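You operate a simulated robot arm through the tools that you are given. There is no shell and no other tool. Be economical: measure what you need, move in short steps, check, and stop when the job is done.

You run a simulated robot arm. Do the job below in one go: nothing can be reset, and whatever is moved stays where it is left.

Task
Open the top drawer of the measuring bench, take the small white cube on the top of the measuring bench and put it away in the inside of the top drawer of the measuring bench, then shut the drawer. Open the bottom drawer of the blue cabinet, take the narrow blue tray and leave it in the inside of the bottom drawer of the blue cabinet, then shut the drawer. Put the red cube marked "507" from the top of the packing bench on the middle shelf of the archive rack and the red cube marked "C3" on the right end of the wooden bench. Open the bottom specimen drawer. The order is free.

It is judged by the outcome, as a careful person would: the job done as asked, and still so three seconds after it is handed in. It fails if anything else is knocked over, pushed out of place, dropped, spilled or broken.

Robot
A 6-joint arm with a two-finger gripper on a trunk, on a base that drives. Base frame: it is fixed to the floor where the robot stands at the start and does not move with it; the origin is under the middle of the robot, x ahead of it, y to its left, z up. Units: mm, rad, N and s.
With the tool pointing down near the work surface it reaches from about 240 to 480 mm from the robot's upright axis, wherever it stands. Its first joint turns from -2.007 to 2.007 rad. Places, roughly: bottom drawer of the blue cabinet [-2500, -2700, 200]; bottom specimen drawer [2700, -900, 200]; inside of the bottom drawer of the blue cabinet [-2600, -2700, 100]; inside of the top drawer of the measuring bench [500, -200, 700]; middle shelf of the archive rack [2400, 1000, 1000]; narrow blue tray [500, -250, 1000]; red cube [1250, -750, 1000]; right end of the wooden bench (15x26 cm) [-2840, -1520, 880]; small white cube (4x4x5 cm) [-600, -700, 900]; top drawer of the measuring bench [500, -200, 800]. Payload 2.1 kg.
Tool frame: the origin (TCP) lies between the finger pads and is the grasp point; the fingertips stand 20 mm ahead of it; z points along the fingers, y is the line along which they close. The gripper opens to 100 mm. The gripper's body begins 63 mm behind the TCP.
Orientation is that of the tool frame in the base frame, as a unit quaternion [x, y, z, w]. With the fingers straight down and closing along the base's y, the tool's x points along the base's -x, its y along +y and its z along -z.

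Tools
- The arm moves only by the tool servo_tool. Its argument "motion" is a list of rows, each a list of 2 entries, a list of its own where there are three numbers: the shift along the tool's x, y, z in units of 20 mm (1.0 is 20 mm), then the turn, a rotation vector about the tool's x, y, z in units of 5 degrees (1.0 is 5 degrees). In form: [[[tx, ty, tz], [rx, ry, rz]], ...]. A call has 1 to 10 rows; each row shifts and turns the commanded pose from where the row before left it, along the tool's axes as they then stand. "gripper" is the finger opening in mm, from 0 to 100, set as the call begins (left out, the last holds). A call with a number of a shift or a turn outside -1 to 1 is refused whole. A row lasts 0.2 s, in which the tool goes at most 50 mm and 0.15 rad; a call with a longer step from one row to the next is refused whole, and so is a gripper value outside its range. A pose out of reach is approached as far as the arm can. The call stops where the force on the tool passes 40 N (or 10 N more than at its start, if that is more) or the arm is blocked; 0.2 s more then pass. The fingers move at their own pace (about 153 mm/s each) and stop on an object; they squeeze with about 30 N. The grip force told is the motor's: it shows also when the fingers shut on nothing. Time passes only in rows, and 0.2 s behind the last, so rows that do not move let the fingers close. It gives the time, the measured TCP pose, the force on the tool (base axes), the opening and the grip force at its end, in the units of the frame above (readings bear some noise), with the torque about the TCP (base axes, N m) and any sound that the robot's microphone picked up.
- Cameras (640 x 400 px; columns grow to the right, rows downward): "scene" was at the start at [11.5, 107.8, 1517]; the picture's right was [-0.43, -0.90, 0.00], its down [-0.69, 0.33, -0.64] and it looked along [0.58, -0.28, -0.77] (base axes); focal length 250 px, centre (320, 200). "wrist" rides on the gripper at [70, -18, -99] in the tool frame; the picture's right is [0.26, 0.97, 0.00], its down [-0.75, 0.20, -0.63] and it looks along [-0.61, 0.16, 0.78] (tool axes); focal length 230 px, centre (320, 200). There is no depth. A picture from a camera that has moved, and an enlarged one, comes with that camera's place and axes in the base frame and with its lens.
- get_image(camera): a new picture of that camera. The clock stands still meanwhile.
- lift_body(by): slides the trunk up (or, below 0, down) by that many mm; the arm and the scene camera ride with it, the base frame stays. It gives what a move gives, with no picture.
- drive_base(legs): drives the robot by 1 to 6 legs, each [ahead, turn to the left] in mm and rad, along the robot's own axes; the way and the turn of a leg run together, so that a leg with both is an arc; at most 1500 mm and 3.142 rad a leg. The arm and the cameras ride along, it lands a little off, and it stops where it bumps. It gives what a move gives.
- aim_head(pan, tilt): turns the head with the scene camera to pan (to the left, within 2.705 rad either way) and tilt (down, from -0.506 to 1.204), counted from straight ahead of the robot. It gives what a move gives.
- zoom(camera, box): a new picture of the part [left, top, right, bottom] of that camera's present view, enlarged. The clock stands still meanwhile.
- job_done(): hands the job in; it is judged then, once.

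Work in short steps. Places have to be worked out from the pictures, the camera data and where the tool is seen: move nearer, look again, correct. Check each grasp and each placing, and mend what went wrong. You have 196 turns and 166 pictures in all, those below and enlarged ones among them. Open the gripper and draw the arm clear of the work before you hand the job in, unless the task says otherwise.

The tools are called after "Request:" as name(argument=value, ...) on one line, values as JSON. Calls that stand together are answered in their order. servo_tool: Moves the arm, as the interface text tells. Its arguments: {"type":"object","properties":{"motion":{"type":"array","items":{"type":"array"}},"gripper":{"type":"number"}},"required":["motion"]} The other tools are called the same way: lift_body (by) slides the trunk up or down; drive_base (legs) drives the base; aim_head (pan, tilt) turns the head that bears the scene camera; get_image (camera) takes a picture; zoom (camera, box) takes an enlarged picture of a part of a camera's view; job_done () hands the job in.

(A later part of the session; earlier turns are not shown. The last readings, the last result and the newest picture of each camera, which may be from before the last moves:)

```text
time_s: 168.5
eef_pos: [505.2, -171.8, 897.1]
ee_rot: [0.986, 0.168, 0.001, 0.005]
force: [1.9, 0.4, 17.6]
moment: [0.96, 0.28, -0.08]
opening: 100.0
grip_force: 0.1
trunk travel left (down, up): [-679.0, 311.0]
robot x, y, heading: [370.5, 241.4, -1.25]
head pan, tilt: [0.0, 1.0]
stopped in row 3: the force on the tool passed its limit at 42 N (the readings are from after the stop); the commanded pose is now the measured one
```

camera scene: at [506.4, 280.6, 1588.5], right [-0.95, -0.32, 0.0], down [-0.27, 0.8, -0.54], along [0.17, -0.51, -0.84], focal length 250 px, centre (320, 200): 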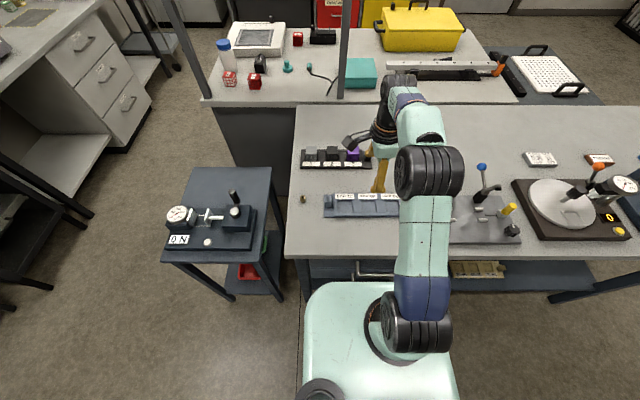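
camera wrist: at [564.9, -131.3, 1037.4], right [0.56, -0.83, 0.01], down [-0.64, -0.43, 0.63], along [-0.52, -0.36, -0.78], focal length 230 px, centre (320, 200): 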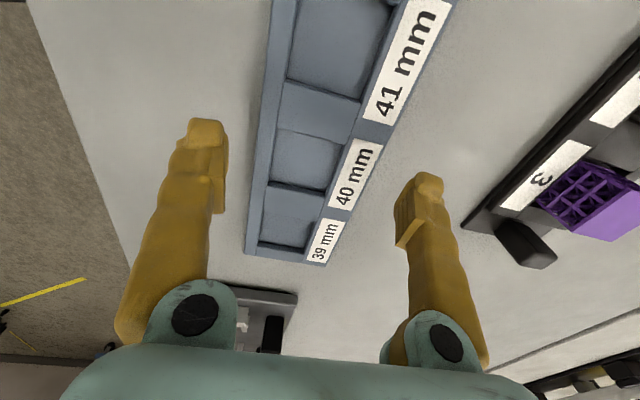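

Bench contact at TCP 896.5 (surface ≈876). I rise ~1.5 mm and close.

Request:
servo_tool(motion=[[[0, 0, -0.1], [0.13, 0, 0]], [[0, 0, 0], [0, 0, 0]]])

Request:
servo_tool(motion=[[[0, 0, 0], [0, 0, 0]], [[0, 0, 0], [0, 0, 0]], [[0, 0, 0], [0, 0, 0]]], gripper=60)

Request:
get_image(camera="wrist")

```text
time_s: 169.1
eef_pos: [507.0, -173.3, 897.1]
ee_rot: [0.986, 0.168, -0.001, -0.002]
force: [0.5, 2.0, 4.2]
moment: [-0.17, -0.08, 0.07]
opening: 99.6
grip_force: 0.1
trunk travel left (down, up): [-679.0, 311.0]
robot x, y, heading: [368.4, 242.7, -1.255]
head pan, tilt: [0.0, 1.0]
```

```text
time_s: 169.9
eef_pos: [507.4, -176.0, 898.7]
ee_rot: [0.986, 0.168, 0.0, 0.001]
force: [5.4, -14.0, 27.9]
moment: [-0.72, -0.37, -0.25]
opening: 86.6
grip_force: 30.1
trunk travel left (down, up): [-679.0, 311.0]
robot x, y, heading: [366.4, 245.9, -1.25]
head pan, tilt: [0.0, 1.0]
```

```text
96 pictures are left
camera wrist: at [565.8, -135.2, 995.5], right [0.56, -0.83, 0.0], down [-0.64, -0.44, 0.63], along [-0.52, -0.35, -0.78], focal length 230 px, centre (320, 200)
```

wrist: 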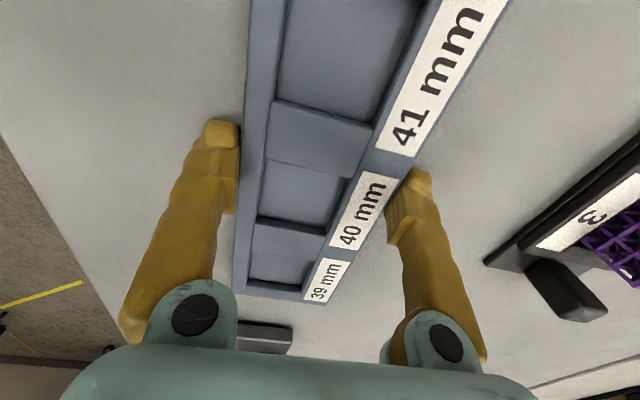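

Gripped at 86.6 mm. I lift a little and check it holds.

Request:
servo_tool(motion=[[[0, 0, -0.3], [0, 0, 0]], [[0, 0, -0.5], [0, 0, 0]], [[0, 0, -0.7], [0, 0, 0]], [[0, 0, -0.7], [0, 0, 0]], [[0, 0, 0], [0, 0, 0]]])

Request:
get_image(camera="wrist")

Request:
zoom(camera="scene", box=[270, 100, 470, 260])

```text
time_s: 171.1
eef_pos: [505.8, -176.0, 940.5]
ee_rot: [0.986, 0.168, -0.001, -0.005]
force: [0.2, -0.5, -3.9]
moment: [0.05, 0.03, -0.04]
opening: 86.6
grip_force: 29.7
trunk travel left (down, up): [-679.0, 311.0]
robot x, y, heading: [368.4, 246.0, -1.247]
head pan, tilt: [0.0, 1.0]
```

```text
95 pictures are left
camera wrist: at [566.0, -135.8, 1038.0], right [0.56, -0.83, -0.01], down [-0.64, -0.44, 0.63], along [-0.52, -0.35, -0.78], focal length 230 px, centre (320, 200)
```

wrist: 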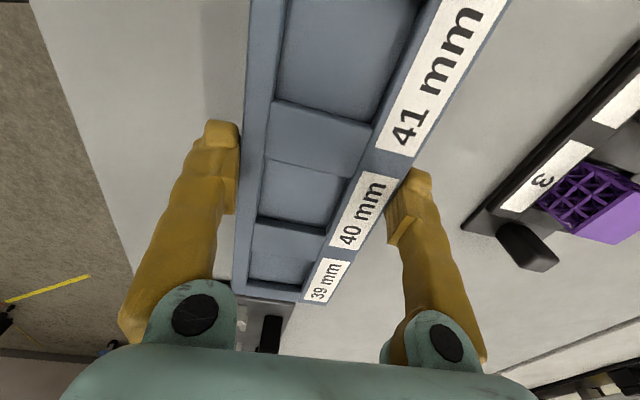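

```text
2.50 times, centred on (370, 180) of scene
camera zoom: at [506.4, 279.6, 1458.5], right [-0.95, -0.32, 0.0], down [-0.27, 0.8, -0.54], along [0.17, -0.51, -0.84], focal length 626 px, centre (195, 250)
```

zoom: 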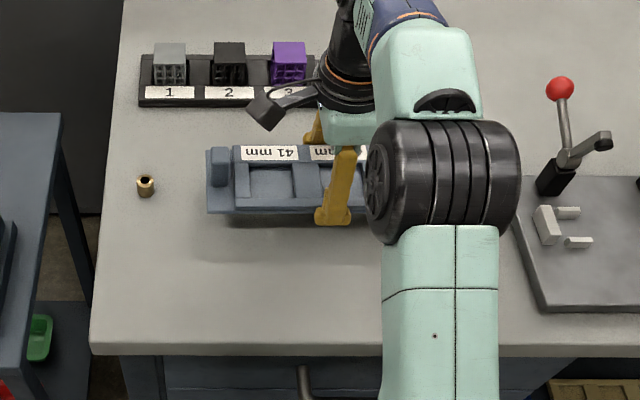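

The tray holds level (~0.4 kg). But the blue drawer must be opened first, with free fingers, so I set the tray back down here for now, knowing the grasp pose.

Request:
servo_tool(motion=[[[0, 0, 0.7], [0, 0, 0]], [[0, 0, 0.7], [0, 0, 0]], [[0, 0, 0.5], [0, 0, 0]], [[0, 0, 0.15], [0, 0, 0]], [[0, 0, 0], [0, 0, 0]]])

Request:
servo_tool(motion=[[[0, 0, 0], [0, 0, 0]], [[0, 0, 0], [0, 0, 0]], [[0, 0, -0.6], [0, 0, 0]], [[0, 0, -1], [0, 0, 0]], [[0, 0, -1], [0, 0, 0]], [[0, 0, 0], [0, 0, 0]]], gripper=100)

Request:
get_image(camera="wrist")

```text
time_s: 172.3
eef_pos: [507.0, -175.1, 899.7]
ee_rot: [0.986, 0.169, -0.001, -0.004]
force: [0.3, 0.2, -4.4]
moment: [-0.03, -0.02, -0.02]
opening: 86.4
grip_force: 29.9
trunk travel left (down, up): [-679.0, 311.0]
robot x, y, heading: [366.8, 246.8, -1.254]
head pan, tilt: [0.0, 1.0]
```

```text
time_s: 173.7
eef_pos: [506.1, -176.0, 952.7]
ee_rot: [0.986, 0.167, 0.0, -0.004]
force: [0.0, -0.7, 0.2]
moment: [-0.02, 0.01, -0.04]
opening: 100.0
grip_force: 0.0
trunk travel left (down, up): [-679.0, 311.0]
robot x, y, heading: [365.8, 248.5, -1.252]
head pan, tilt: [0.0, 1.0]
```

```text
93 pictures are left
camera wrist: at [566.0, -136.4, 1050.7], right [0.56, -0.83, -0.01], down [-0.64, -0.44, 0.63], along [-0.52, -0.35, -0.78], focal length 230 px, centre (320, 200)
```

wrist: 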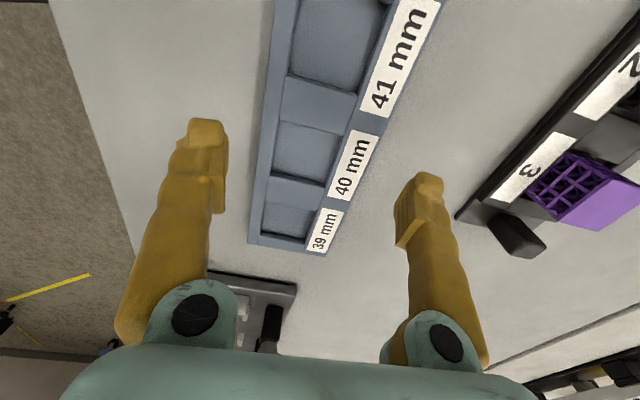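

Tray is back safely. I raise and look at the red cubes to read their marks.

Request:
lift_body(by=170)

Request:
aim_head(pan=0.25, tilt=0.75)

Request:
get_image(camera="scene")

Request:
zoom(camera="scene", box=[270, 50, 430, 200])

```text
time_s: 175.6
eef_pos: [506.8, -176.1, 1121.7]
ee_rot: [0.986, 0.168, -0.001, -0.002]
force: [-0.5, 0.0, -0.6]
moment: [-0.05, 0.01, 0.04]
opening: 99.9
grip_force: 0.0
trunk travel left (down, up): [-849.0, 141.0]
robot x, y, heading: [367.5, 246.6, -1.245]
head pan, tilt: [0.0, 1.0]
```

```text
time_s: 176.4
eef_pos: [506.6, -176.2, 1122.1]
ee_rot: [0.986, 0.168, 0.0, -0.004]
force: [0.8, 0.2, -0.6]
moment: [-0.01, -0.01, 0.0]
opening: 100.0
grip_force: 0.1
trunk travel left (down, up): [-849.0, 141.0]
robot x, y, heading: [368.3, 245.1, -1.248]
head pan, tilt: [0.25, 0.75]
```

```text
92 pictures are left
camera scene: at [528.7, 276.8, 1647.6], right [-0.84, -0.54, 0.0], down [-0.37, 0.57, -0.73], along [0.39, -0.62, -0.68], focal length 250 px, centre (320, 200)
```

scene: 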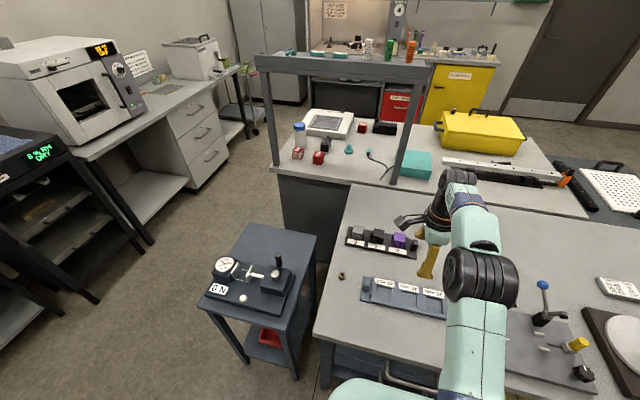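

```text
2.67 times, centred on (350, 125) of scene
camera zoom: at [528.7, 276.8, 1647.6], right [-0.84, -0.54, 0.0], down [-0.37, 0.57, -0.73], along [0.39, -0.62, -0.68], focal length 667 px, centre (240, 400)
```

zoom: 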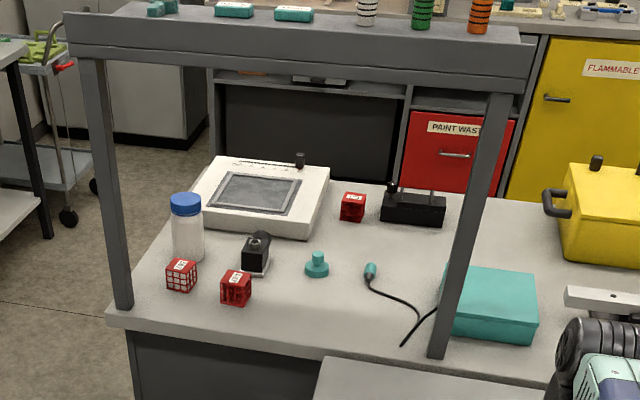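

Request:
zoom(camera="scene", box=[290, 115, 375, 170])

```text
7.27 times, centred on (332, 142) of scene
camera zoom: at [528.7, 276.8, 1647.6], right [-0.84, -0.54, 0.0], down [-0.37, 0.57, -0.73], along [0.39, -0.62, -0.68], focal length 1820 px, centre (229, 618)
```

zoom: 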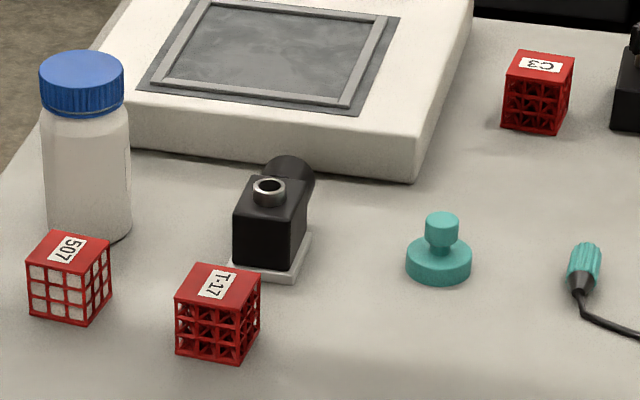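

Clear reading: 507 is the front-left red cube, T-17 is a decoy next to it, and C3 is the one at the back. I drive around to the left end of the packing bench for 507.

Request:
drive_base(legs=[[-400, 0], [0, 1.1], [1410, 0], [0, -1.423], [1025, 0], [0, -1.3]])

Request:
aim_head(pan=0.0, tilt=0.85)

Request:
get_image(camera="scene")

Request:
get_image(camera="wrist")

```text
time_s: 199.5
eef_pos: [1308.8, -856.8, 1106.2]
ee_rot: [0.876, -0.465, 0.126, -0.001]
force: [2.7, -13.3, 3.1]
moment: [1.22, 0.29, 0.27]
opening: 100.2
grip_force: 0.0
trunk travel left (down, up): [-849.0, 141.0]
robot x, y, heading: [1583.0, -631.7, -2.301]
head pan, tilt: [0.25, 0.75]
stopped in leg 6: the robot was blocked; the commanded pose is now the measured one
```

```text
time_s: 200.3
eef_pos: [1156.4, -634.0, 1074.8]
ee_rot: [0.828, -0.538, 0.155, 0.036]
force: [-4.8, -6.9, 2.2]
moment: [0.72, -0.3, 0.16]
opening: 99.9
grip_force: 0.1
trunk travel left (down, up): [-849.0, 141.0]
robot x, y, heading: [1619.3, -603.1, -2.498]
head pan, tilt: [0.0, 0.85]
```

```text
89 pictures are left
camera scene: at [1629.4, -655.1, 1648.8], right [-0.6, 0.8, -0.06], down [0.63, 0.42, -0.66], along [-0.5, -0.43, -0.75], focal length 250 px, centre (320, 200)
```

scene: 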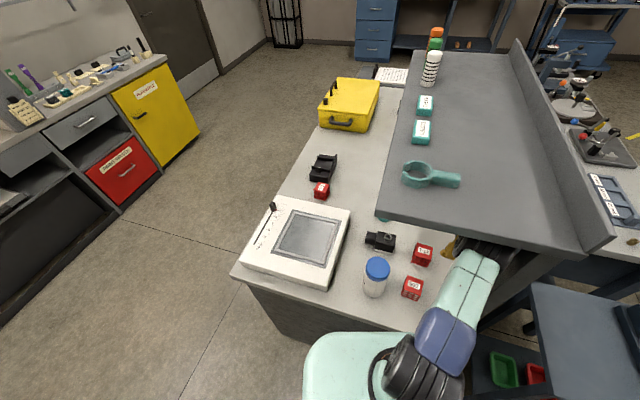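

```text
88 pictures are left
camera wrist: at [1178.6, -664.4, 1190.3], right [-0.77, -0.63, -0.03], down [-0.6, 0.72, 0.36], along [-0.21, 0.29, -0.93], focal length 230 px, centre (320, 200)
```

wrist: 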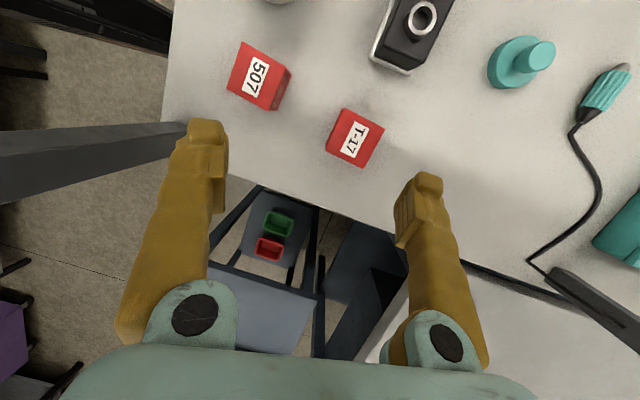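

The arm bumped the packing bench's overhead shelf/post. Nothing seems disturbed; I check the state carefully before backing out.

Request:
aim_head(pan=-0.25, tilt=0.6)

Request:
get_image(camera="scene")

```text
time_s: 201.1
eef_pos: [1173.6, -673.7, 1061.6]
ee_rot: [0.843, -0.516, 0.149, 0.02]
force: [-0.3, 0.4, 0.0]
moment: [-0.03, 0.0, -0.02]
opening: 99.9
grip_force: 0.0
trunk travel left (down, up): [-849.0, 141.0]
robot x, y, heading: [1613.8, -603.5, -2.532]
head pan, tilt: [-0.25, 0.6]
```

```text
87 pictures are left
camera scene: at [1587.7, -559.8, 1664.8], right [-0.35, 0.93, -0.1], down [0.57, 0.12, -0.81], along [-0.74, -0.35, -0.57], focal length 250 px, centre (320, 200)
```

scene: 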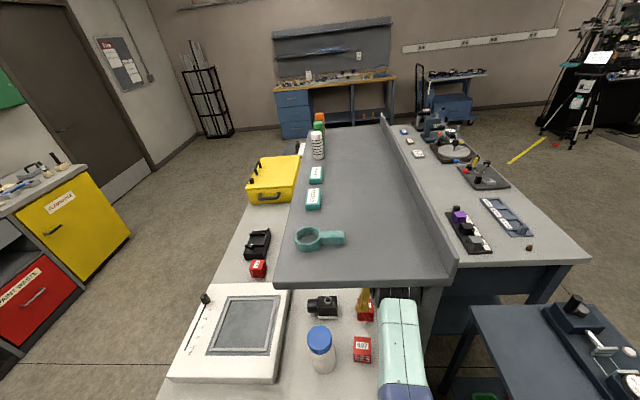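

The wrist is under the shelf (underside ≈1330) but no longer touching anything. I lower a bit for clearance and back straight out between bottle and post.

Request:
lift_body(by=-50)

Request:
get_image(camera="wrist")

```text
time_s: 201.4
eef_pos: [1173.9, -701.4, 1043.9]
ee_rot: [0.843, -0.525, 0.118, 0.026]
force: [-0.6, 0.0, 0.5]
moment: [0.01, 0.0, 0.02]
opening: 100.3
grip_force: 0.0
trunk travel left (down, up): [-839.0, 151.0]
robot x, y, heading: [1614.8, -601.7, -2.546]
head pan, tilt: [-0.25, 0.6]
stopped: the arm was blocked; the commanded pose is now the measured one
```

```text
86 pictures are left
camera wrist: at [1202.3, -738.1, 1155.5], right [-0.75, -0.66, -0.02], down [-0.6, 0.68, 0.42], along [-0.27, 0.33, -0.91], focal length 230 px, centre (320, 200)
```

wrist: 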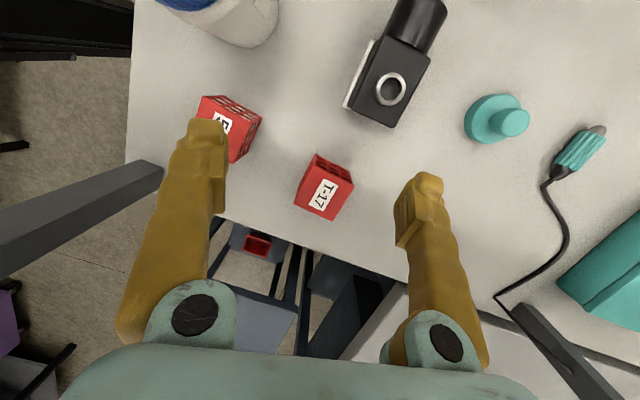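

The arm is still settling; I let time pass with zero motion and look again.

Request:
servo_tool(motion=[[[0, 0, 0], [0, 0, 0]], [[0, 0, 0], [0, 0, 0]], [[0, 0, 0], [0, 0, 0]]])

Request:
aim_head(pan=0.0, tilt=1.1)

Request:
get_image(camera="scene")

```text
time_s: 201.7
eef_pos: [1196.1, -709.2, 1016.9]
ee_rot: [0.842, -0.531, 0.096, -0.006]
force: [-0.8, -1.5, -0.7]
moment: [0.05, -0.07, 0.02]
opening: 99.9
grip_force: 0.0
trunk travel left (down, up): [-839.0, 151.0]
robot x, y, heading: [1605.3, -605.2, -2.618]
head pan, tilt: [-0.25, 0.6]
stopped in row 1: the arm was blocked; the commanded pose is now the measured one
```

```text
time_s: 202.7
eef_pos: [1174.7, -730.5, 1041.5]
ee_rot: [0.853, -0.515, 0.078, 0.023]
force: [-0.2, 0.0, 0.2]
moment: [-0.01, -0.01, 0.03]
opening: 100.1
grip_force: 0.0
trunk travel left (down, up): [-839.0, 151.0]
robot x, y, heading: [1582.2, -618.3, -2.708]
head pan, tilt: [0.0, 1.1]
```

```text
85 pictures are left
camera scene: at [1569.0, -527.5, 1616.3], right [-0.41, 0.9, -0.14], down [0.83, 0.31, -0.47], along [-0.37, -0.31, -0.87], focal length 250 px, centre (320, 200)
```

scene: 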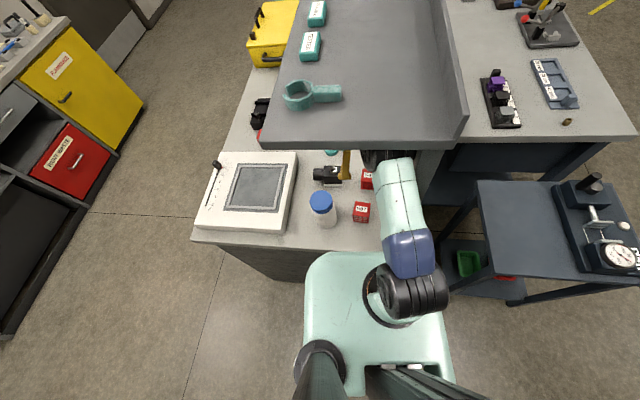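

The robot is leaning and drifting; I need to get it off whatever it is wedged on. I back out with a slight right turn, which takes the gripper away from the bottle.

Request:
drive_base(legs=[[-100, -0.1]])

Request:
get_image(camera="scene")

Request:
get_image(camera="wrist")

```text
time_s: 203.4
eef_pos: [1287.9, -990.7, 1018.0]
ee_rot: [0.859, -0.508, -0.04, -0.054]
force: [-1.6, 3.4, 0.0]
moment: [-0.38, -0.17, 0.05]
opening: 100.1
grip_force: 0.1
trunk travel left (down, up): [-839.0, 151.0]
robot x, y, heading: [1586.0, -619.1, -2.712]
head pan, tilt: [0.0, 1.1]
stopped in leg 1: the robot was blocked; the commanded pose is now the measured one
```

```text
84 pictures are left
camera scene: at [1720.8, -894.4, 1598.5], right [-0.42, 0.9, 0.11], down [0.79, 0.42, -0.46], along [-0.46, -0.11, -0.88], focal length 250 px, centre (320, 200)
```

scene: 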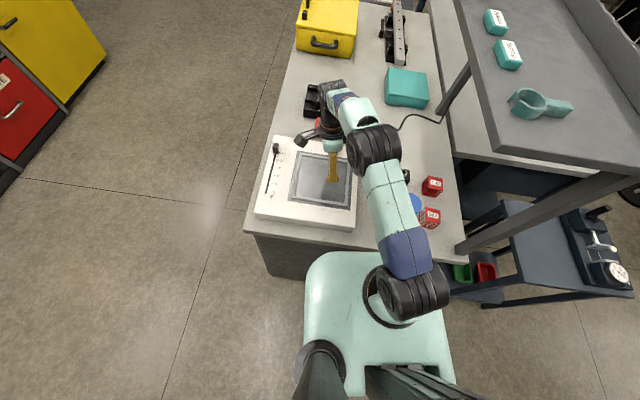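

```text
83 pictures are left
camera wrist: at [1339.9, -1056.5, 1106.4], right [-0.72, -0.69, -0.08], down [-0.53, 0.47, 0.71], along [-0.45, 0.55, -0.7], focal length 230 px, centre (320, 200)
```

wrist: 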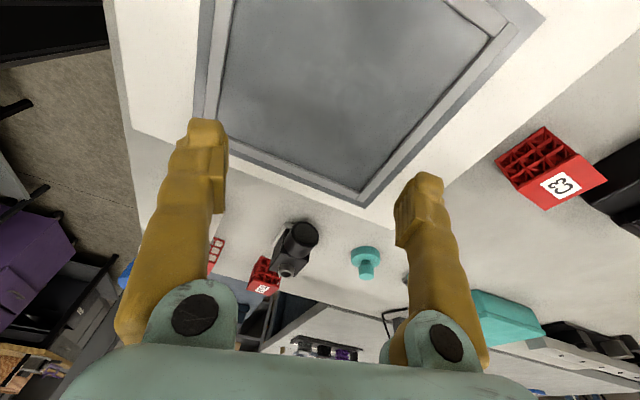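

The robot rocked; I let a moment pass and read its state.

Request:
aim_head(pan=0.0, tilt=1.0)

Request:
get_image(camera="scene")

```text
time_s: 204.1
eef_pos: [1240.1, -883.9, 1025.2]
ee_rot: [0.856, -0.517, 0.004, -0.028]
force: [3.5, -1.0, -0.1]
moment: [0.18, 0.27, -0.03]
opening: 100.2
grip_force: 0.1
trunk travel left (down, up): [-839.0, 151.0]
robot x, y, heading: [1588.1, -616.7, -2.71]
head pan, tilt: [0.0, 1.0]
```

```text
82 pictures are left
camera scene: at [1655.8, -767.3, 1615.4], right [-0.42, 0.91, 0.02], down [0.76, 0.36, -0.54], along [-0.5, -0.21, -0.84], focal length 250 px, centre (320, 200)
```

scene: 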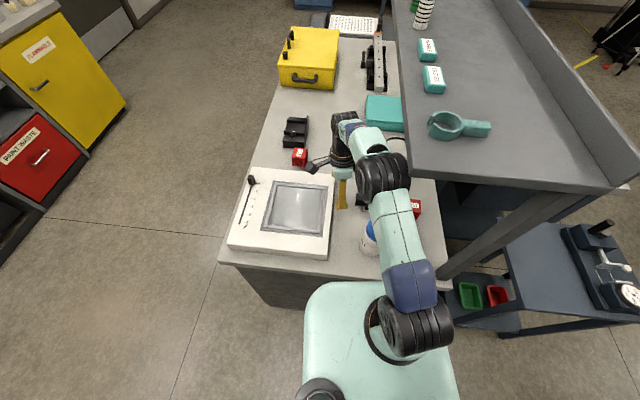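

It is settling upright. I wait a little more.

Request:
servo_tool(motion=[[[0, 0, 0], [0, 0, 0]], [[0, 0, 0], [0, 0, 0]], [[0, 0, 0], [0, 0, 0]], [[0, 0, 0], [0, 0, 0]], [[0, 0, 0], [0, 0, 0]], [[0, 0, 0], [0, 0, 0]], [[0, 0, 0], [0, 0, 0]], [[0, 0, 0], [0, 0, 0]]])

Request:
get_image(camera="scene")

```text
time_s: 205.8
eef_pos: [1248.6, -908.1, 1024.0]
ee_rot: [0.857, -0.514, -0.002, -0.034]
force: [0.9, 0.1, 0.0]
moment: [-0.02, 0.02, -0.01]
opening: 100.0
grip_force: 0.0
trunk travel left (down, up): [-839.0, 151.0]
robot x, y, heading: [1587.7, -620.1, -2.716]
head pan, tilt: [0.0, 1.0]
```

```text
81 pictures are left
camera scene: at [1638.3, -748.6, 1618.8], right [-0.41, 0.91, 0.0], down [0.77, 0.35, -0.54], along [-0.49, -0.22, -0.84], focal length 250 px, centre (320, 200)
```

scene: 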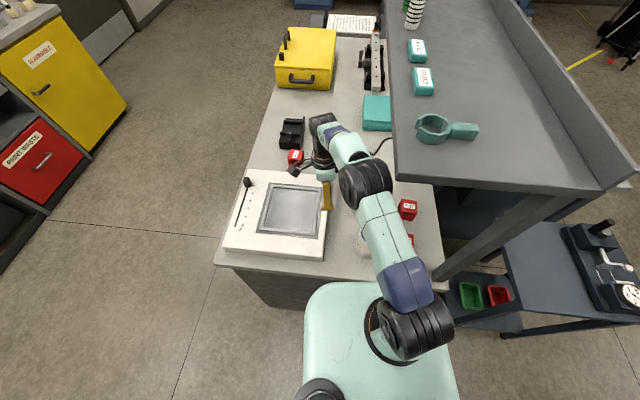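

Upright and stable now. I zoom to verify no object was disturbed.

Request:
zoom(camera="scene", box=[220, 90, 450, 280])

Request:
get_image(camera="wrist")

```text
2.11 times, centred on (335, 185) of scene
camera zoom: at [1638.3, -748.6, 1618.8], right [-0.41, 0.91, 0.0], down [0.77, 0.35, -0.54], along [-0.49, -0.22, -0.84], focal length 527 px, centre (288, 232)
```

zoom: 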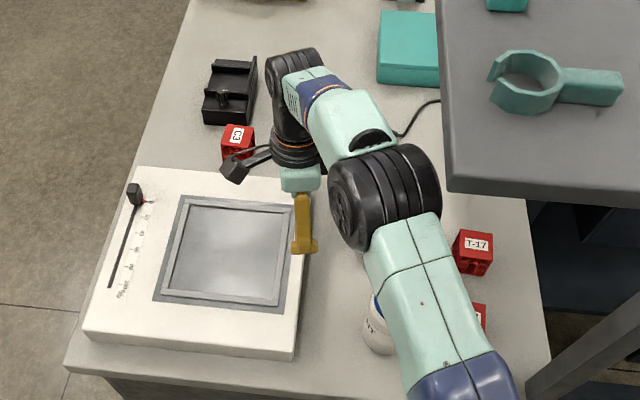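

```text
79 pictures are left
camera wrist: at [1294.5, -967.0, 1119.7], right [-0.73, -0.68, -0.06], down [-0.55, 0.53, 0.65], along [-0.41, 0.51, -0.76], focal length 230 px, centre (320, 200)
```

wrist: 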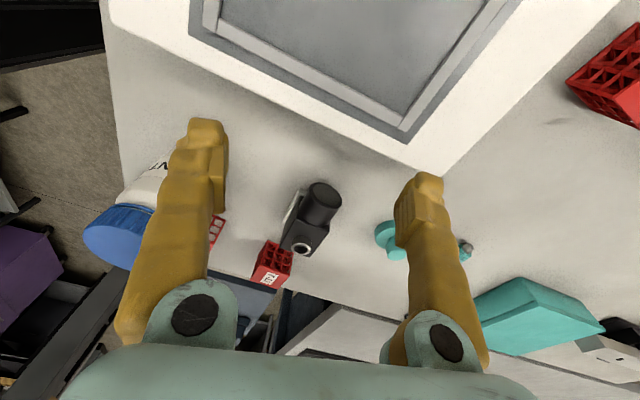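

Everything is in place. I back the robot out from the bench.

Request:
drive_base(legs=[[-380, 0]])

Request:
get_image(camera="scene")

```text
time_s: 208.3
eef_pos: [1594.8, -749.0, 1024.0]
ee_rot: [0.857, -0.514, -0.003, -0.034]
force: [0.1, -0.4, -0.9]
moment: [0.02, -0.01, 0.0]
opening: 99.8
grip_force: 0.1
trunk travel left (down, up): [-839.0, 151.0]
robot x, y, heading: [1935.1, -458.3, -2.717]
head pan, tilt: [0.0, 1.0]
```

```text
78 pictures are left
camera scene: at [1982.6, -591.4, 1618.8], right [-0.41, 0.91, 0.0], down [0.77, 0.35, -0.54], along [-0.49, -0.22, -0.84], focal length 250 px, centre (320, 200)
```

scene: 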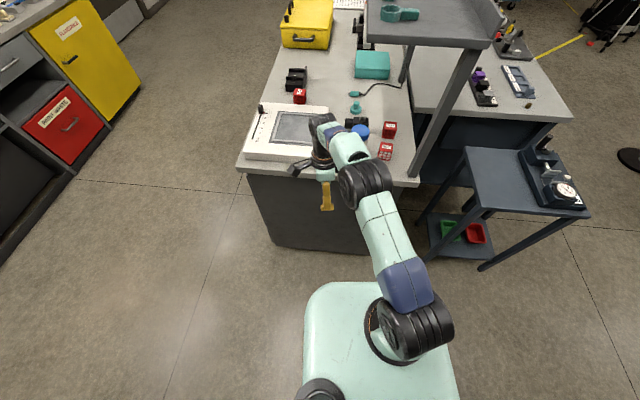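

Free. I straighten the tool and centre the arm, and look at 507's orientation.

Request:
servo_tool(motion=[[[-1, 0, 0], [-0.63, 0.454, 0]], [[-1, 0, 0], [0, 0, 0]], [[-1, 0, 0], [0, 0, 0]], [[-1, 0, 0], [0, 0, 0]], [[-1, 0, 0], [0, 0, 0]], [[-1, 0, 0], [0, 0, 0]], [[0, 0, 0], [0, 0, 0]]], gripper=80)

Request:
aim_head(pan=0.0, tilt=0.7)

Request:
get_image(camera="scene")

Request:
zoom(camera="scene", box=[330, 150, 450, 230])

```text
time_s: 209.9
eef_pos: [1537.6, -643.6, 1024.0]
ee_rot: [0.858, -0.514, 0.001, 0.001]
force: [0.1, -0.1, -0.3]
moment: [0.0, -0.03, 0.03]
opening: 79.6
grip_force: 0.0
trunk travel left (down, up): [-839.0, 151.0]
robot x, y, heading: [1932.8, -460.4, -2.716]
head pan, tilt: [0.0, 1.0]
```

```text
time_s: 210.7
eef_pos: [1537.6, -645.2, 1024.4]
ee_rot: [0.858, -0.514, 0.001, 0.0]
force: [0.9, -0.1, -0.4]
moment: [-0.02, 0.0, 0.02]
opening: 80.1
grip_force: 0.1
trunk travel left (down, up): [-839.0, 151.0]
robot x, y, heading: [1934.2, -462.2, -2.717]
head pan, tilt: [0.0, 0.7]
```

```text
77 pictures are left
camera scene: at [1969.6, -597.1, 1642.2], right [-0.41, 0.91, 0.0], down [0.59, 0.27, -0.76], along [-0.7, -0.31, -0.64], focal length 250 px, centre (320, 200)
```

scene: 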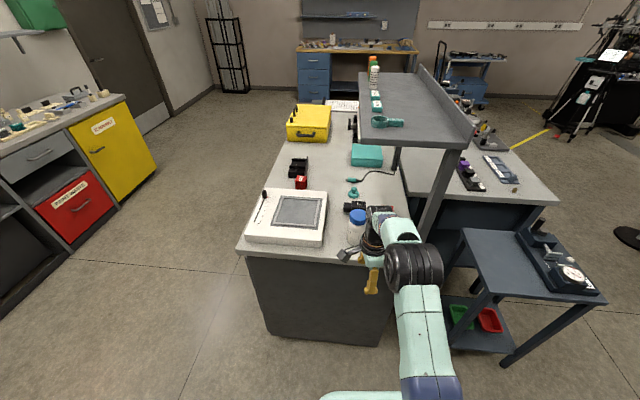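

```text
5.00 times, centred on (390, 190) of scene
camera zoom: at [1969.6, -597.1, 1642.2], right [-0.41, 0.91, 0.0], down [0.59, 0.27, -0.76], along [-0.7, -0.31, -0.64], focal length 1251 px, centre (-30, 250)
```

zoom: 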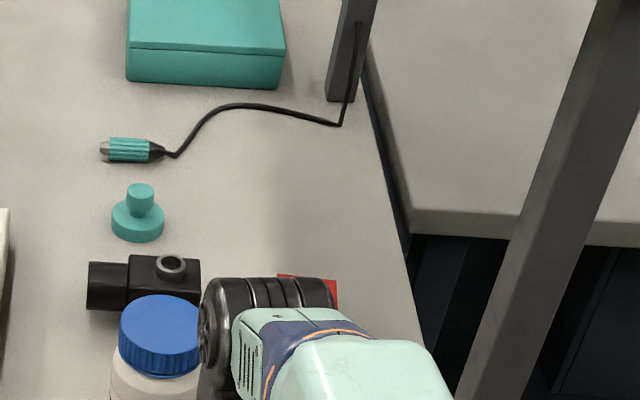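

The cubes are aligned with the packing bench (~0.25 rad). I rotate the tool back to its default orientation (camera towards the robot), lower the trunk so everything passes under the shelf, and turn to face the bench end.

Request:
servo_tool(motion=[[[0, 0, 0], [0, 0, -1]], [[0, 0, 0], [0, 0, -1]], [[0, 0, 0], [0, 0, -1]], [[0, 0, 0], [0, 0, -1]], [[0, 0, 0], [0, 0, -1]], [[0, 0, 0], [0, 0, -1]], [[0, 0, 0], [0, 0, -1]], [[0, 0, 0], [0, 0, -1]], [[0, 0, 0], [0, 0, -1]], [[0, 0, 0], [0, 0, -1]]], gripper=70)

Request:
servo_tool(motion=[[[0, 0, 0], [0, 0, -1]], [[0, 0, 0], [0, 0, -1]], [[0, 0, 0], [0, 0, -1]], [[0, 0, 0], [0, 0, -1]], [[0, 0, 0], [0, 0, -1]], [[0, 0, 0], [0, 0, -1]], [[0, 0, 0], [0, 0, -1]], [[0, 0, 0], [0, 0, 0]]])

Request:
lift_body(by=-55)

Request:
drive_base(legs=[[0, -0.18]])

Request:
get_image(camera="wrist")

Request:
get_image(camera="scene")

```text
time_s: 212.9
eef_pos: [1535.7, -643.2, 1023.2]
ee_rot: [0.995, -0.103, 0.001, -0.001]
force: [-0.1, 0.6, 0.0]
moment: [0.0, 0.0, 0.02]
opening: 70.0
grip_force: 0.1
trunk travel left (down, up): [-839.0, 151.0]
robot x, y, heading: [1935.4, -460.8, -2.714]
head pan, tilt: [0.0, 0.7]
```

```text
time_s: 214.7
eef_pos: [1536.0, -644.2, 1025.4]
ee_rot: [0.98, 0.201, 0.001, 0.0]
force: [0.4, 0.3, 0.7]
moment: [0.02, -0.02, 0.01]
opening: 70.1
grip_force: 0.1
trunk travel left (down, up): [-839.0, 151.0]
robot x, y, heading: [1934.8, -459.8, -2.716]
head pan, tilt: [0.0, 0.7]
```

```text
time_s: 215.6
eef_pos: [1536.7, -643.0, 969.9]
ee_rot: [0.98, 0.2, 0.001, 0.001]
force: [1.0, 0.1, 0.1]
moment: [0.02, -0.01, 0.02]
opening: 70.1
grip_force: 0.1
trunk travel left (down, up): [-784.0, 206.0]
robot x, y, heading: [1931.1, -458.9, -2.719]
head pan, tilt: [0.0, 0.7]
```

```text
time_s: 216.7
eef_pos: [1510.4, -571.4, 970.0]
ee_rot: [0.994, 0.113, -0.001, 0.0]
force: [0.2, 0.0, -0.3]
moment: [-0.02, -0.03, 0.01]
opening: 70.1
grip_force: 0.1
trunk travel left (down, up): [-784.0, 206.0]
robot x, y, heading: [1934.2, -462.3, -2.892]
head pan, tilt: [0.0, 0.7]
```

```text
75 pictures are left
camera wrist: at [1574.1, -537.4, 1067.7], right [0.47, -0.88, 0.0], down [-0.69, -0.36, 0.63], along [-0.56, -0.29, -0.78], focal length 230 px, centre (320, 200)
```

wrist: 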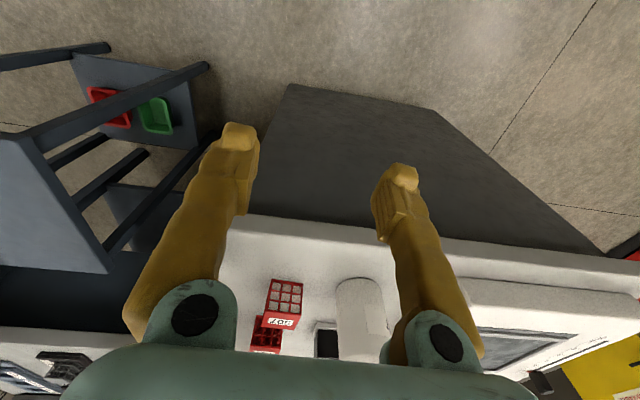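

```text
74 pictures are left
camera scene: at [1944.6, -601.2, 1587.2], right [-0.24, 0.97, 0.0], down [0.62, 0.16, -0.76], along [-0.74, -0.19, -0.64], focal length 250 px, centre (320, 200)
```

scene: 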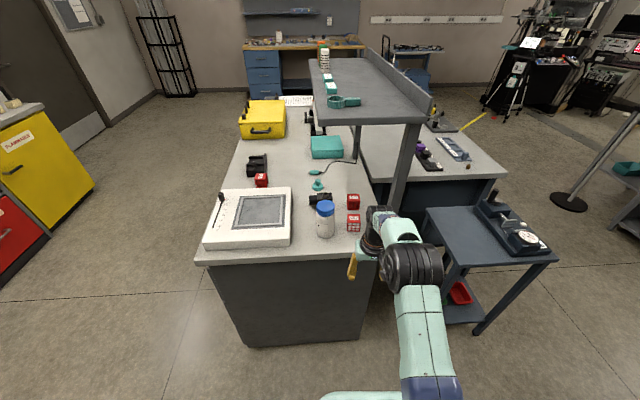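

Request:
zoom(camera="scene", box=[300, 180, 380, 250])

Request:
zoom(camera="wrist", box=[220, 260, 400, 370])

```text
5.71 times, centred on (340, 215) of scene
camera zoom: at [1944.6, -601.2, 1587.2], right [-0.24, 0.97, 0.0], down [0.62, 0.16, -0.76], along [-0.74, -0.19, -0.64], focal length 1430 px, centre (206, 114)
```

zoom: 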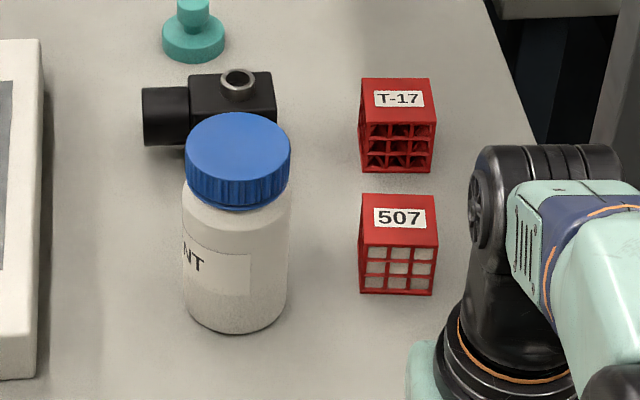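

```text
3.56 times, centred on (310, 315) of wrist
camera zoom: at [1574.1, -537.4, 1067.7], right [0.47, -0.88, 0.0], down [-0.69, -0.36, 0.63], along [-0.56, -0.29, -0.78], focal length 818 px, centre (356, -209)
```

zoom: 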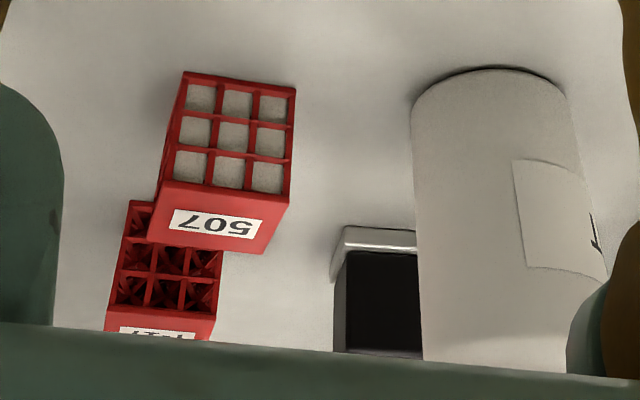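

507's near top edge is at (1264, -643, 914); cube ~48 mm, centre ≈(1241, -649). I drive 200 mm in, then re-measure.

Request:
drive_base(legs=[[200, 0]])

Request:
get_image(camera="wrist")

Request:
get_image(camera="scene")

```text
time_s: 218.3
eef_pos: [1318.6, -619.0, 969.9]
ee_rot: [0.994, 0.112, 0.0, 0.0]
force: [0.4, -0.5, -0.7]
moment: [0.01, 0.0, 0.01]
opening: 69.9
grip_force: 0.0
trunk travel left (down, up): [-784.0, 206.0]
robot x, y, heading: [1742.2, -508.1, -2.892]
head pan, tilt: [0.0, 0.7]
```

```text
71 pictures are left
camera wrist: at [1381.4, -586.2, 1068.0], right [0.47, -0.88, 0.0], down [-0.69, -0.36, 0.63], along [-0.56, -0.29, -0.78], focal length 230 px, centre (320, 200)
```

wrist: 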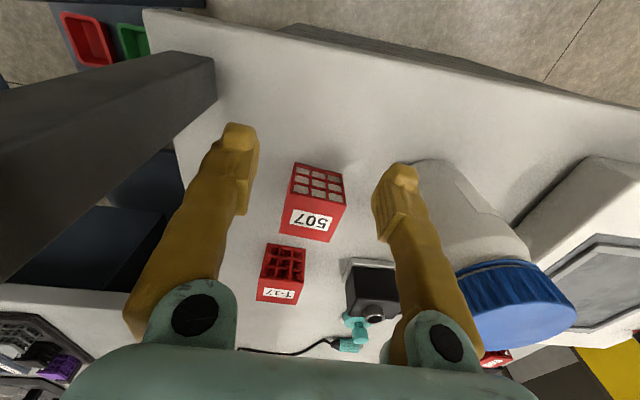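

```text
70 pictures are left
camera scene: at [1752.3, -649.5, 1587.3], right [-0.24, 0.97, 0.0], down [0.62, 0.16, -0.77], along [-0.74, -0.19, -0.64], focal length 250 px, centre (320, 200)
```

scene: 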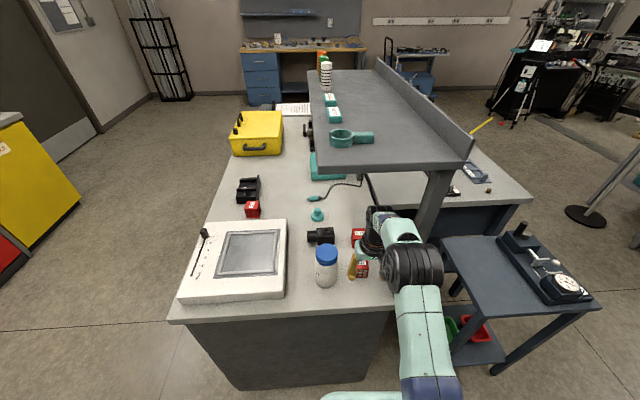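

Confirmed. I shift 12 mm left and drive the remaining 80 mm.

Request:
servo_tool(motion=[[[0, 0.59, 0], [0, 0, 0]], [[0, 0, 0], [0, 0, 0]]])

Request:
drive_base(legs=[[81, 0]])

Request:
get_image(camera="wrist")

```text
time_s: 218.9
eef_pos: [1319.3, -630.7, 969.2]
ee_rot: [0.994, 0.112, 0.0, -0.001]
force: [0.2, -0.2, 0.7]
moment: [-0.02, 0.0, 0.0]
opening: 69.7
grip_force: 0.0
trunk travel left (down, up): [-784.0, 206.0]
robot x, y, heading: [1740.0, -509.5, -2.895]
head pan, tilt: [0.0, 0.7]
```

```text
time_s: 220.0
eef_pos: [1251.9, -647.7, 976.0]
ee_rot: [0.994, 0.113, -0.007, 0.002]
force: [-0.2, -0.8, -0.1]
moment: [-0.03, 0.04, -0.03]
opening: 69.9
grip_force: 0.1
trunk travel left (down, up): [-784.0, 206.0]
robot x, y, heading: [1661.1, -529.1, -2.897]
head pan, tilt: [0.0, 0.7]
```

```text
69 pictures are left
camera wrist: at [1316.3, -614.4, 1072.6], right [0.47, -0.88, 0.0], down [-0.68, -0.36, 0.64], along [-0.57, -0.3, -0.77], focal length 230 px, centre (320, 200)
```

wrist: 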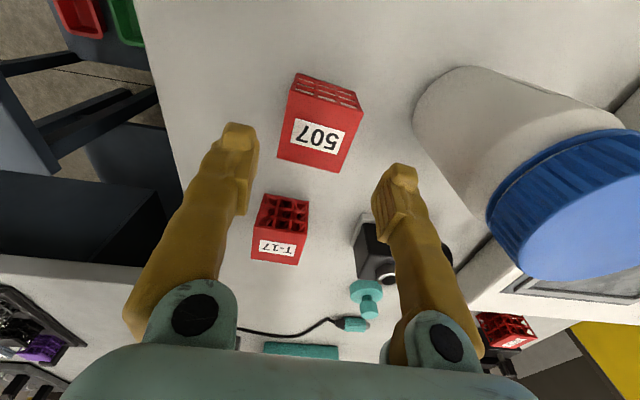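

The cube is directly below the TCP. I lower the trunk 72 mm.

Request:
lift_body(by=-68)

Request:
get_image(camera="wrist")

```text
time_s: 221.1
eef_pos: [1245.0, -649.1, 903.9]
ee_rot: [0.994, 0.113, -0.002, 0.001]
force: [-0.1, 0.0, -0.2]
moment: [-0.02, 0.0, -0.02]
opening: 69.8
grip_force: 0.0
trunk travel left (down, up): [-716.0, 274.0]
robot x, y, heading: [1662.5, -524.5, -2.897]
head pan, tilt: [0.0, 0.7]
```

```text
68 pictures are left
camera wrist: at [1308.5, -616.3, 1001.6], right [0.47, -0.88, 0.0], down [-0.68, -0.36, 0.63], along [-0.56, -0.29, -0.77], focal length 230 px, centre (320, 200)
```

wrist: 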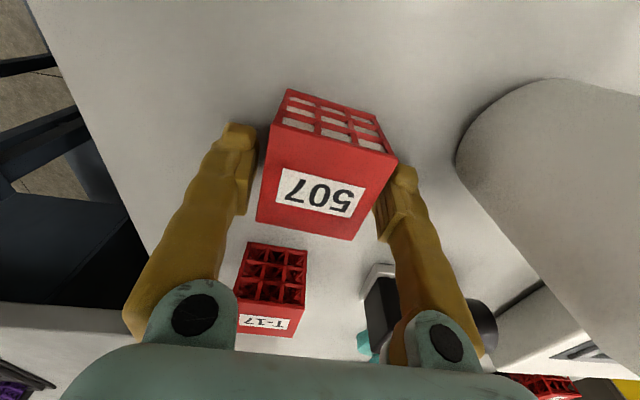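

Cube between the fingers; I shift back 10 mm to centre and close.

Request:
servo_tool(motion=[[[0.5, 0, 0], [0, 0, 0]], [[0, 0, 0], [0, 0, 0]]])

Request:
servo_tool(motion=[[[0, 0, 0], [0, 0, 0]], [[0, 0, 0], [0, 0, 0]], [[0, 0, 0], [0, 0, 0]]], gripper=0)

Request:
get_image(camera="wrist")

```text
time_s: 221.7
eef_pos: [1254.8, -647.8, 903.9]
ee_rot: [0.994, 0.113, -0.001, 0.0]
force: [0.6, -0.3, -0.6]
moment: [-0.01, -0.01, -0.01]
opening: 69.9
grip_force: 0.1
trunk travel left (down, up): [-716.0, 274.0]
robot x, y, heading: [1664.3, -530.1, -2.898]
head pan, tilt: [0.0, 0.7]
```

```text
time_s: 222.4
eef_pos: [1254.3, -648.2, 903.0]
ee_rot: [0.994, 0.113, -0.001, 0.0]
force: [0.1, -0.3, -0.4]
moment: [0.02, -0.02, 0.01]
opening: 46.4
grip_force: 30.2
trunk travel left (down, up): [-716.0, 274.0]
robot x, y, heading: [1658.1, -528.7, -2.895]
head pan, tilt: [0.0, 0.7]
```

```text
67 pictures are left
camera wrist: at [1317.7, -614.2, 1001.3], right [0.47, -0.88, 0.0], down [-0.69, -0.36, 0.63], along [-0.56, -0.29, -0.78], focal length 230 px, centre (320, 200)
```

wrist: 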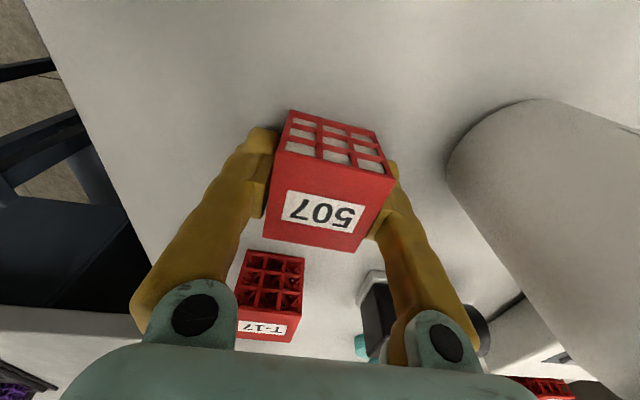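

Gripped 507. I lift, back out, and drive to the archive rack.

Request:
lift_body(by=60)

Request:
drive_base(legs=[[-290, 0], [0, -1.612], [1390, 0], [0, -1.775]])

Request:
aim_head(pan=0.0, tilt=0.5)

Request:
get_image(camera="scene")

```text
time_s: 223.4
eef_pos: [1254.5, -648.4, 963.7]
ee_rot: [0.994, 0.112, -0.001, -0.001]
force: [0.4, 1.2, -0.8]
moment: [0.01, 0.02, 0.0]
opening: 46.4
grip_force: 30.0
trunk travel left (down, up): [-776.0, 214.0]
robot x, y, heading: [1662.6, -528.2, -2.894]
head pan, tilt: [0.0, 0.7]
```

```text
time_s: 240.2
eef_pos: [2140.1, 901.4, 963.7]
ee_rot: [0.027, 1.0, 0.0, 0.002]
force: [-1.0, -0.6, -0.1]
moment: [-0.03, 0.02, 0.0]
opening: 46.4
grip_force: 30.1
trunk travel left (down, up): [-776.0, 214.0]
robot x, y, heading: [1717.2, 898.3, -0.034]
head pan, tilt: [0.0, 0.7]
```

```text
time_s: 240.9
eef_pos: [2140.0, 901.3, 964.7]
ee_rot: [0.028, 1.0, 0.0, 0.003]
force: [0.7, -0.5, -0.9]
moment: [-0.02, 0.01, 0.04]
opening: 46.7
grip_force: 30.0
trunk travel left (down, up): [-776.0, 214.0]
robot x, y, heading: [1714.7, 901.3, -0.035]
head pan, tilt: [0.0, 0.499]
```

```text
66 pictures are left
camera scene: at [1753.5, 1040.0, 1596.9], right [-0.03, -1.0, 0.0], down [-0.48, 0.02, -0.88], along [0.88, -0.03, -0.48], focal length 250 px, centre (320, 200)
```

scene: 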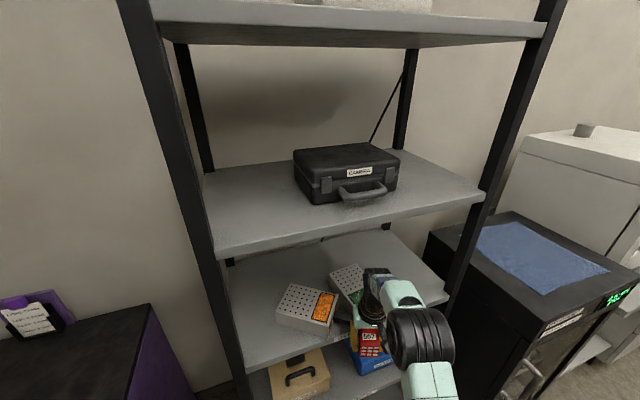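

I check the wrist view to see how the gripper stands relative to the shelf.

Request:
get_image(camera="wrist")

Request:
zoom(camera="scene", box=[200, 140, 500, 400])

```text
65 pictures are left
camera wrist: at [2069.3, 886.0, 1061.3], right [-0.2, 0.98, 0.0], down [0.76, 0.16, 0.63], along [0.62, 0.13, -0.78], focal length 230 px, centre (320, 200)
```

wrist: 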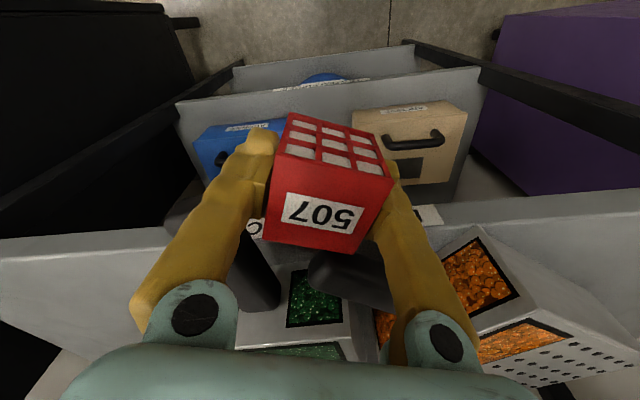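

```text
1.54 times, centred on (350, 270) of scene
camera zoom: at [1753.5, 1040.0, 1596.9], right [-0.03, -1.0, 0.0], down [-0.48, 0.02, -0.88], along [0.88, -0.03, -0.48], focal length 385 px, centre (274, 92)
```

zoom: 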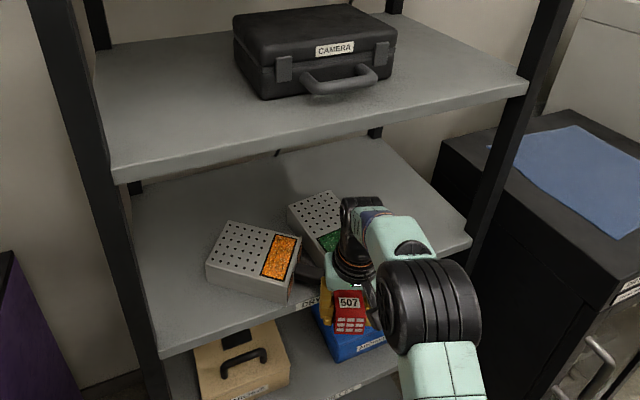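

Middle shelf top is at z≈930, its front edge running from about (2102,1214) to (2306,605); the right third looks free. I raise slightly and reposition to face the rack's right part squarely.

Request:
lift_body(by=30)

Request:
drive_base(legs=[[0, -1.6], [374, 0], [0, 1.97]])

Request:
get_image(camera="scene")

Request:
get_image(camera="wrist")

```text
time_s: 241.7
eef_pos: [2140.0, 901.3, 993.6]
ee_rot: [0.028, 1.0, 0.0, 0.003]
force: [-0.5, -0.1, -0.1]
moment: [0.03, 0.06, -0.02]
opening: 46.6
grip_force: 29.6
trunk travel left (down, up): [-806.0, 184.0]
robot x, y, heading: [1717.9, 902.9, -0.035]
head pan, tilt: [0.0, 0.499]
```

```text
time_s: 252.7
eef_pos: [2082.8, 706.1, 994.7]
ee_rot: [-0.195, 0.981, 0.0, 0.001]
force: [-0.7, -0.1, -1.1]
moment: [-0.03, 0.04, -0.02]
opening: 46.4
grip_force: 30.3
trunk travel left (down, up): [-806.0, 184.0]
robot x, y, heading: [1698.7, 520.1, 0.42]
head pan, tilt: [0.0, 0.499]
```

```text
63 pictures are left
camera scene: at [1675.6, 663.1, 1626.9], right [0.4, -0.92, 0.0], down [-0.44, -0.19, -0.88], along [0.8, 0.35, -0.48], focal length 250 px, centre (320, 200)
```

scene: 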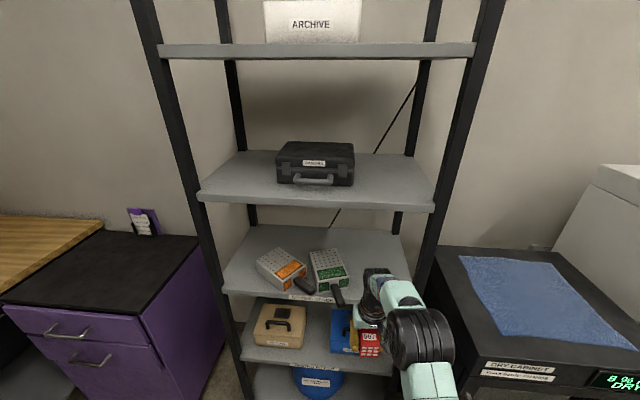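

```text
62 pictures are left
camera wrist: at [2026.0, 661.9, 1091.3], right [-0.61, 0.79, 0.0], down [0.61, 0.47, 0.63], along [0.5, 0.38, -0.78], focal length 230 px, centre (320, 200)
```

wrist: 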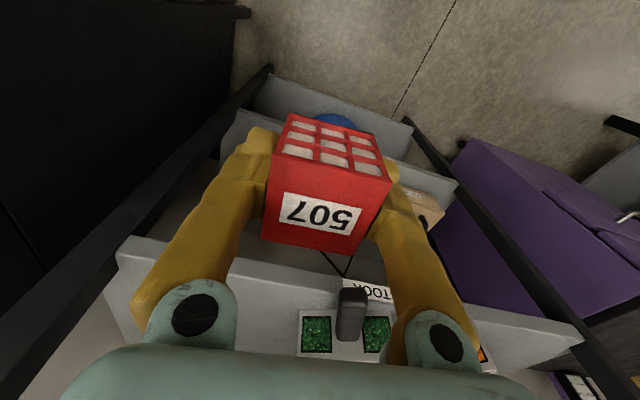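

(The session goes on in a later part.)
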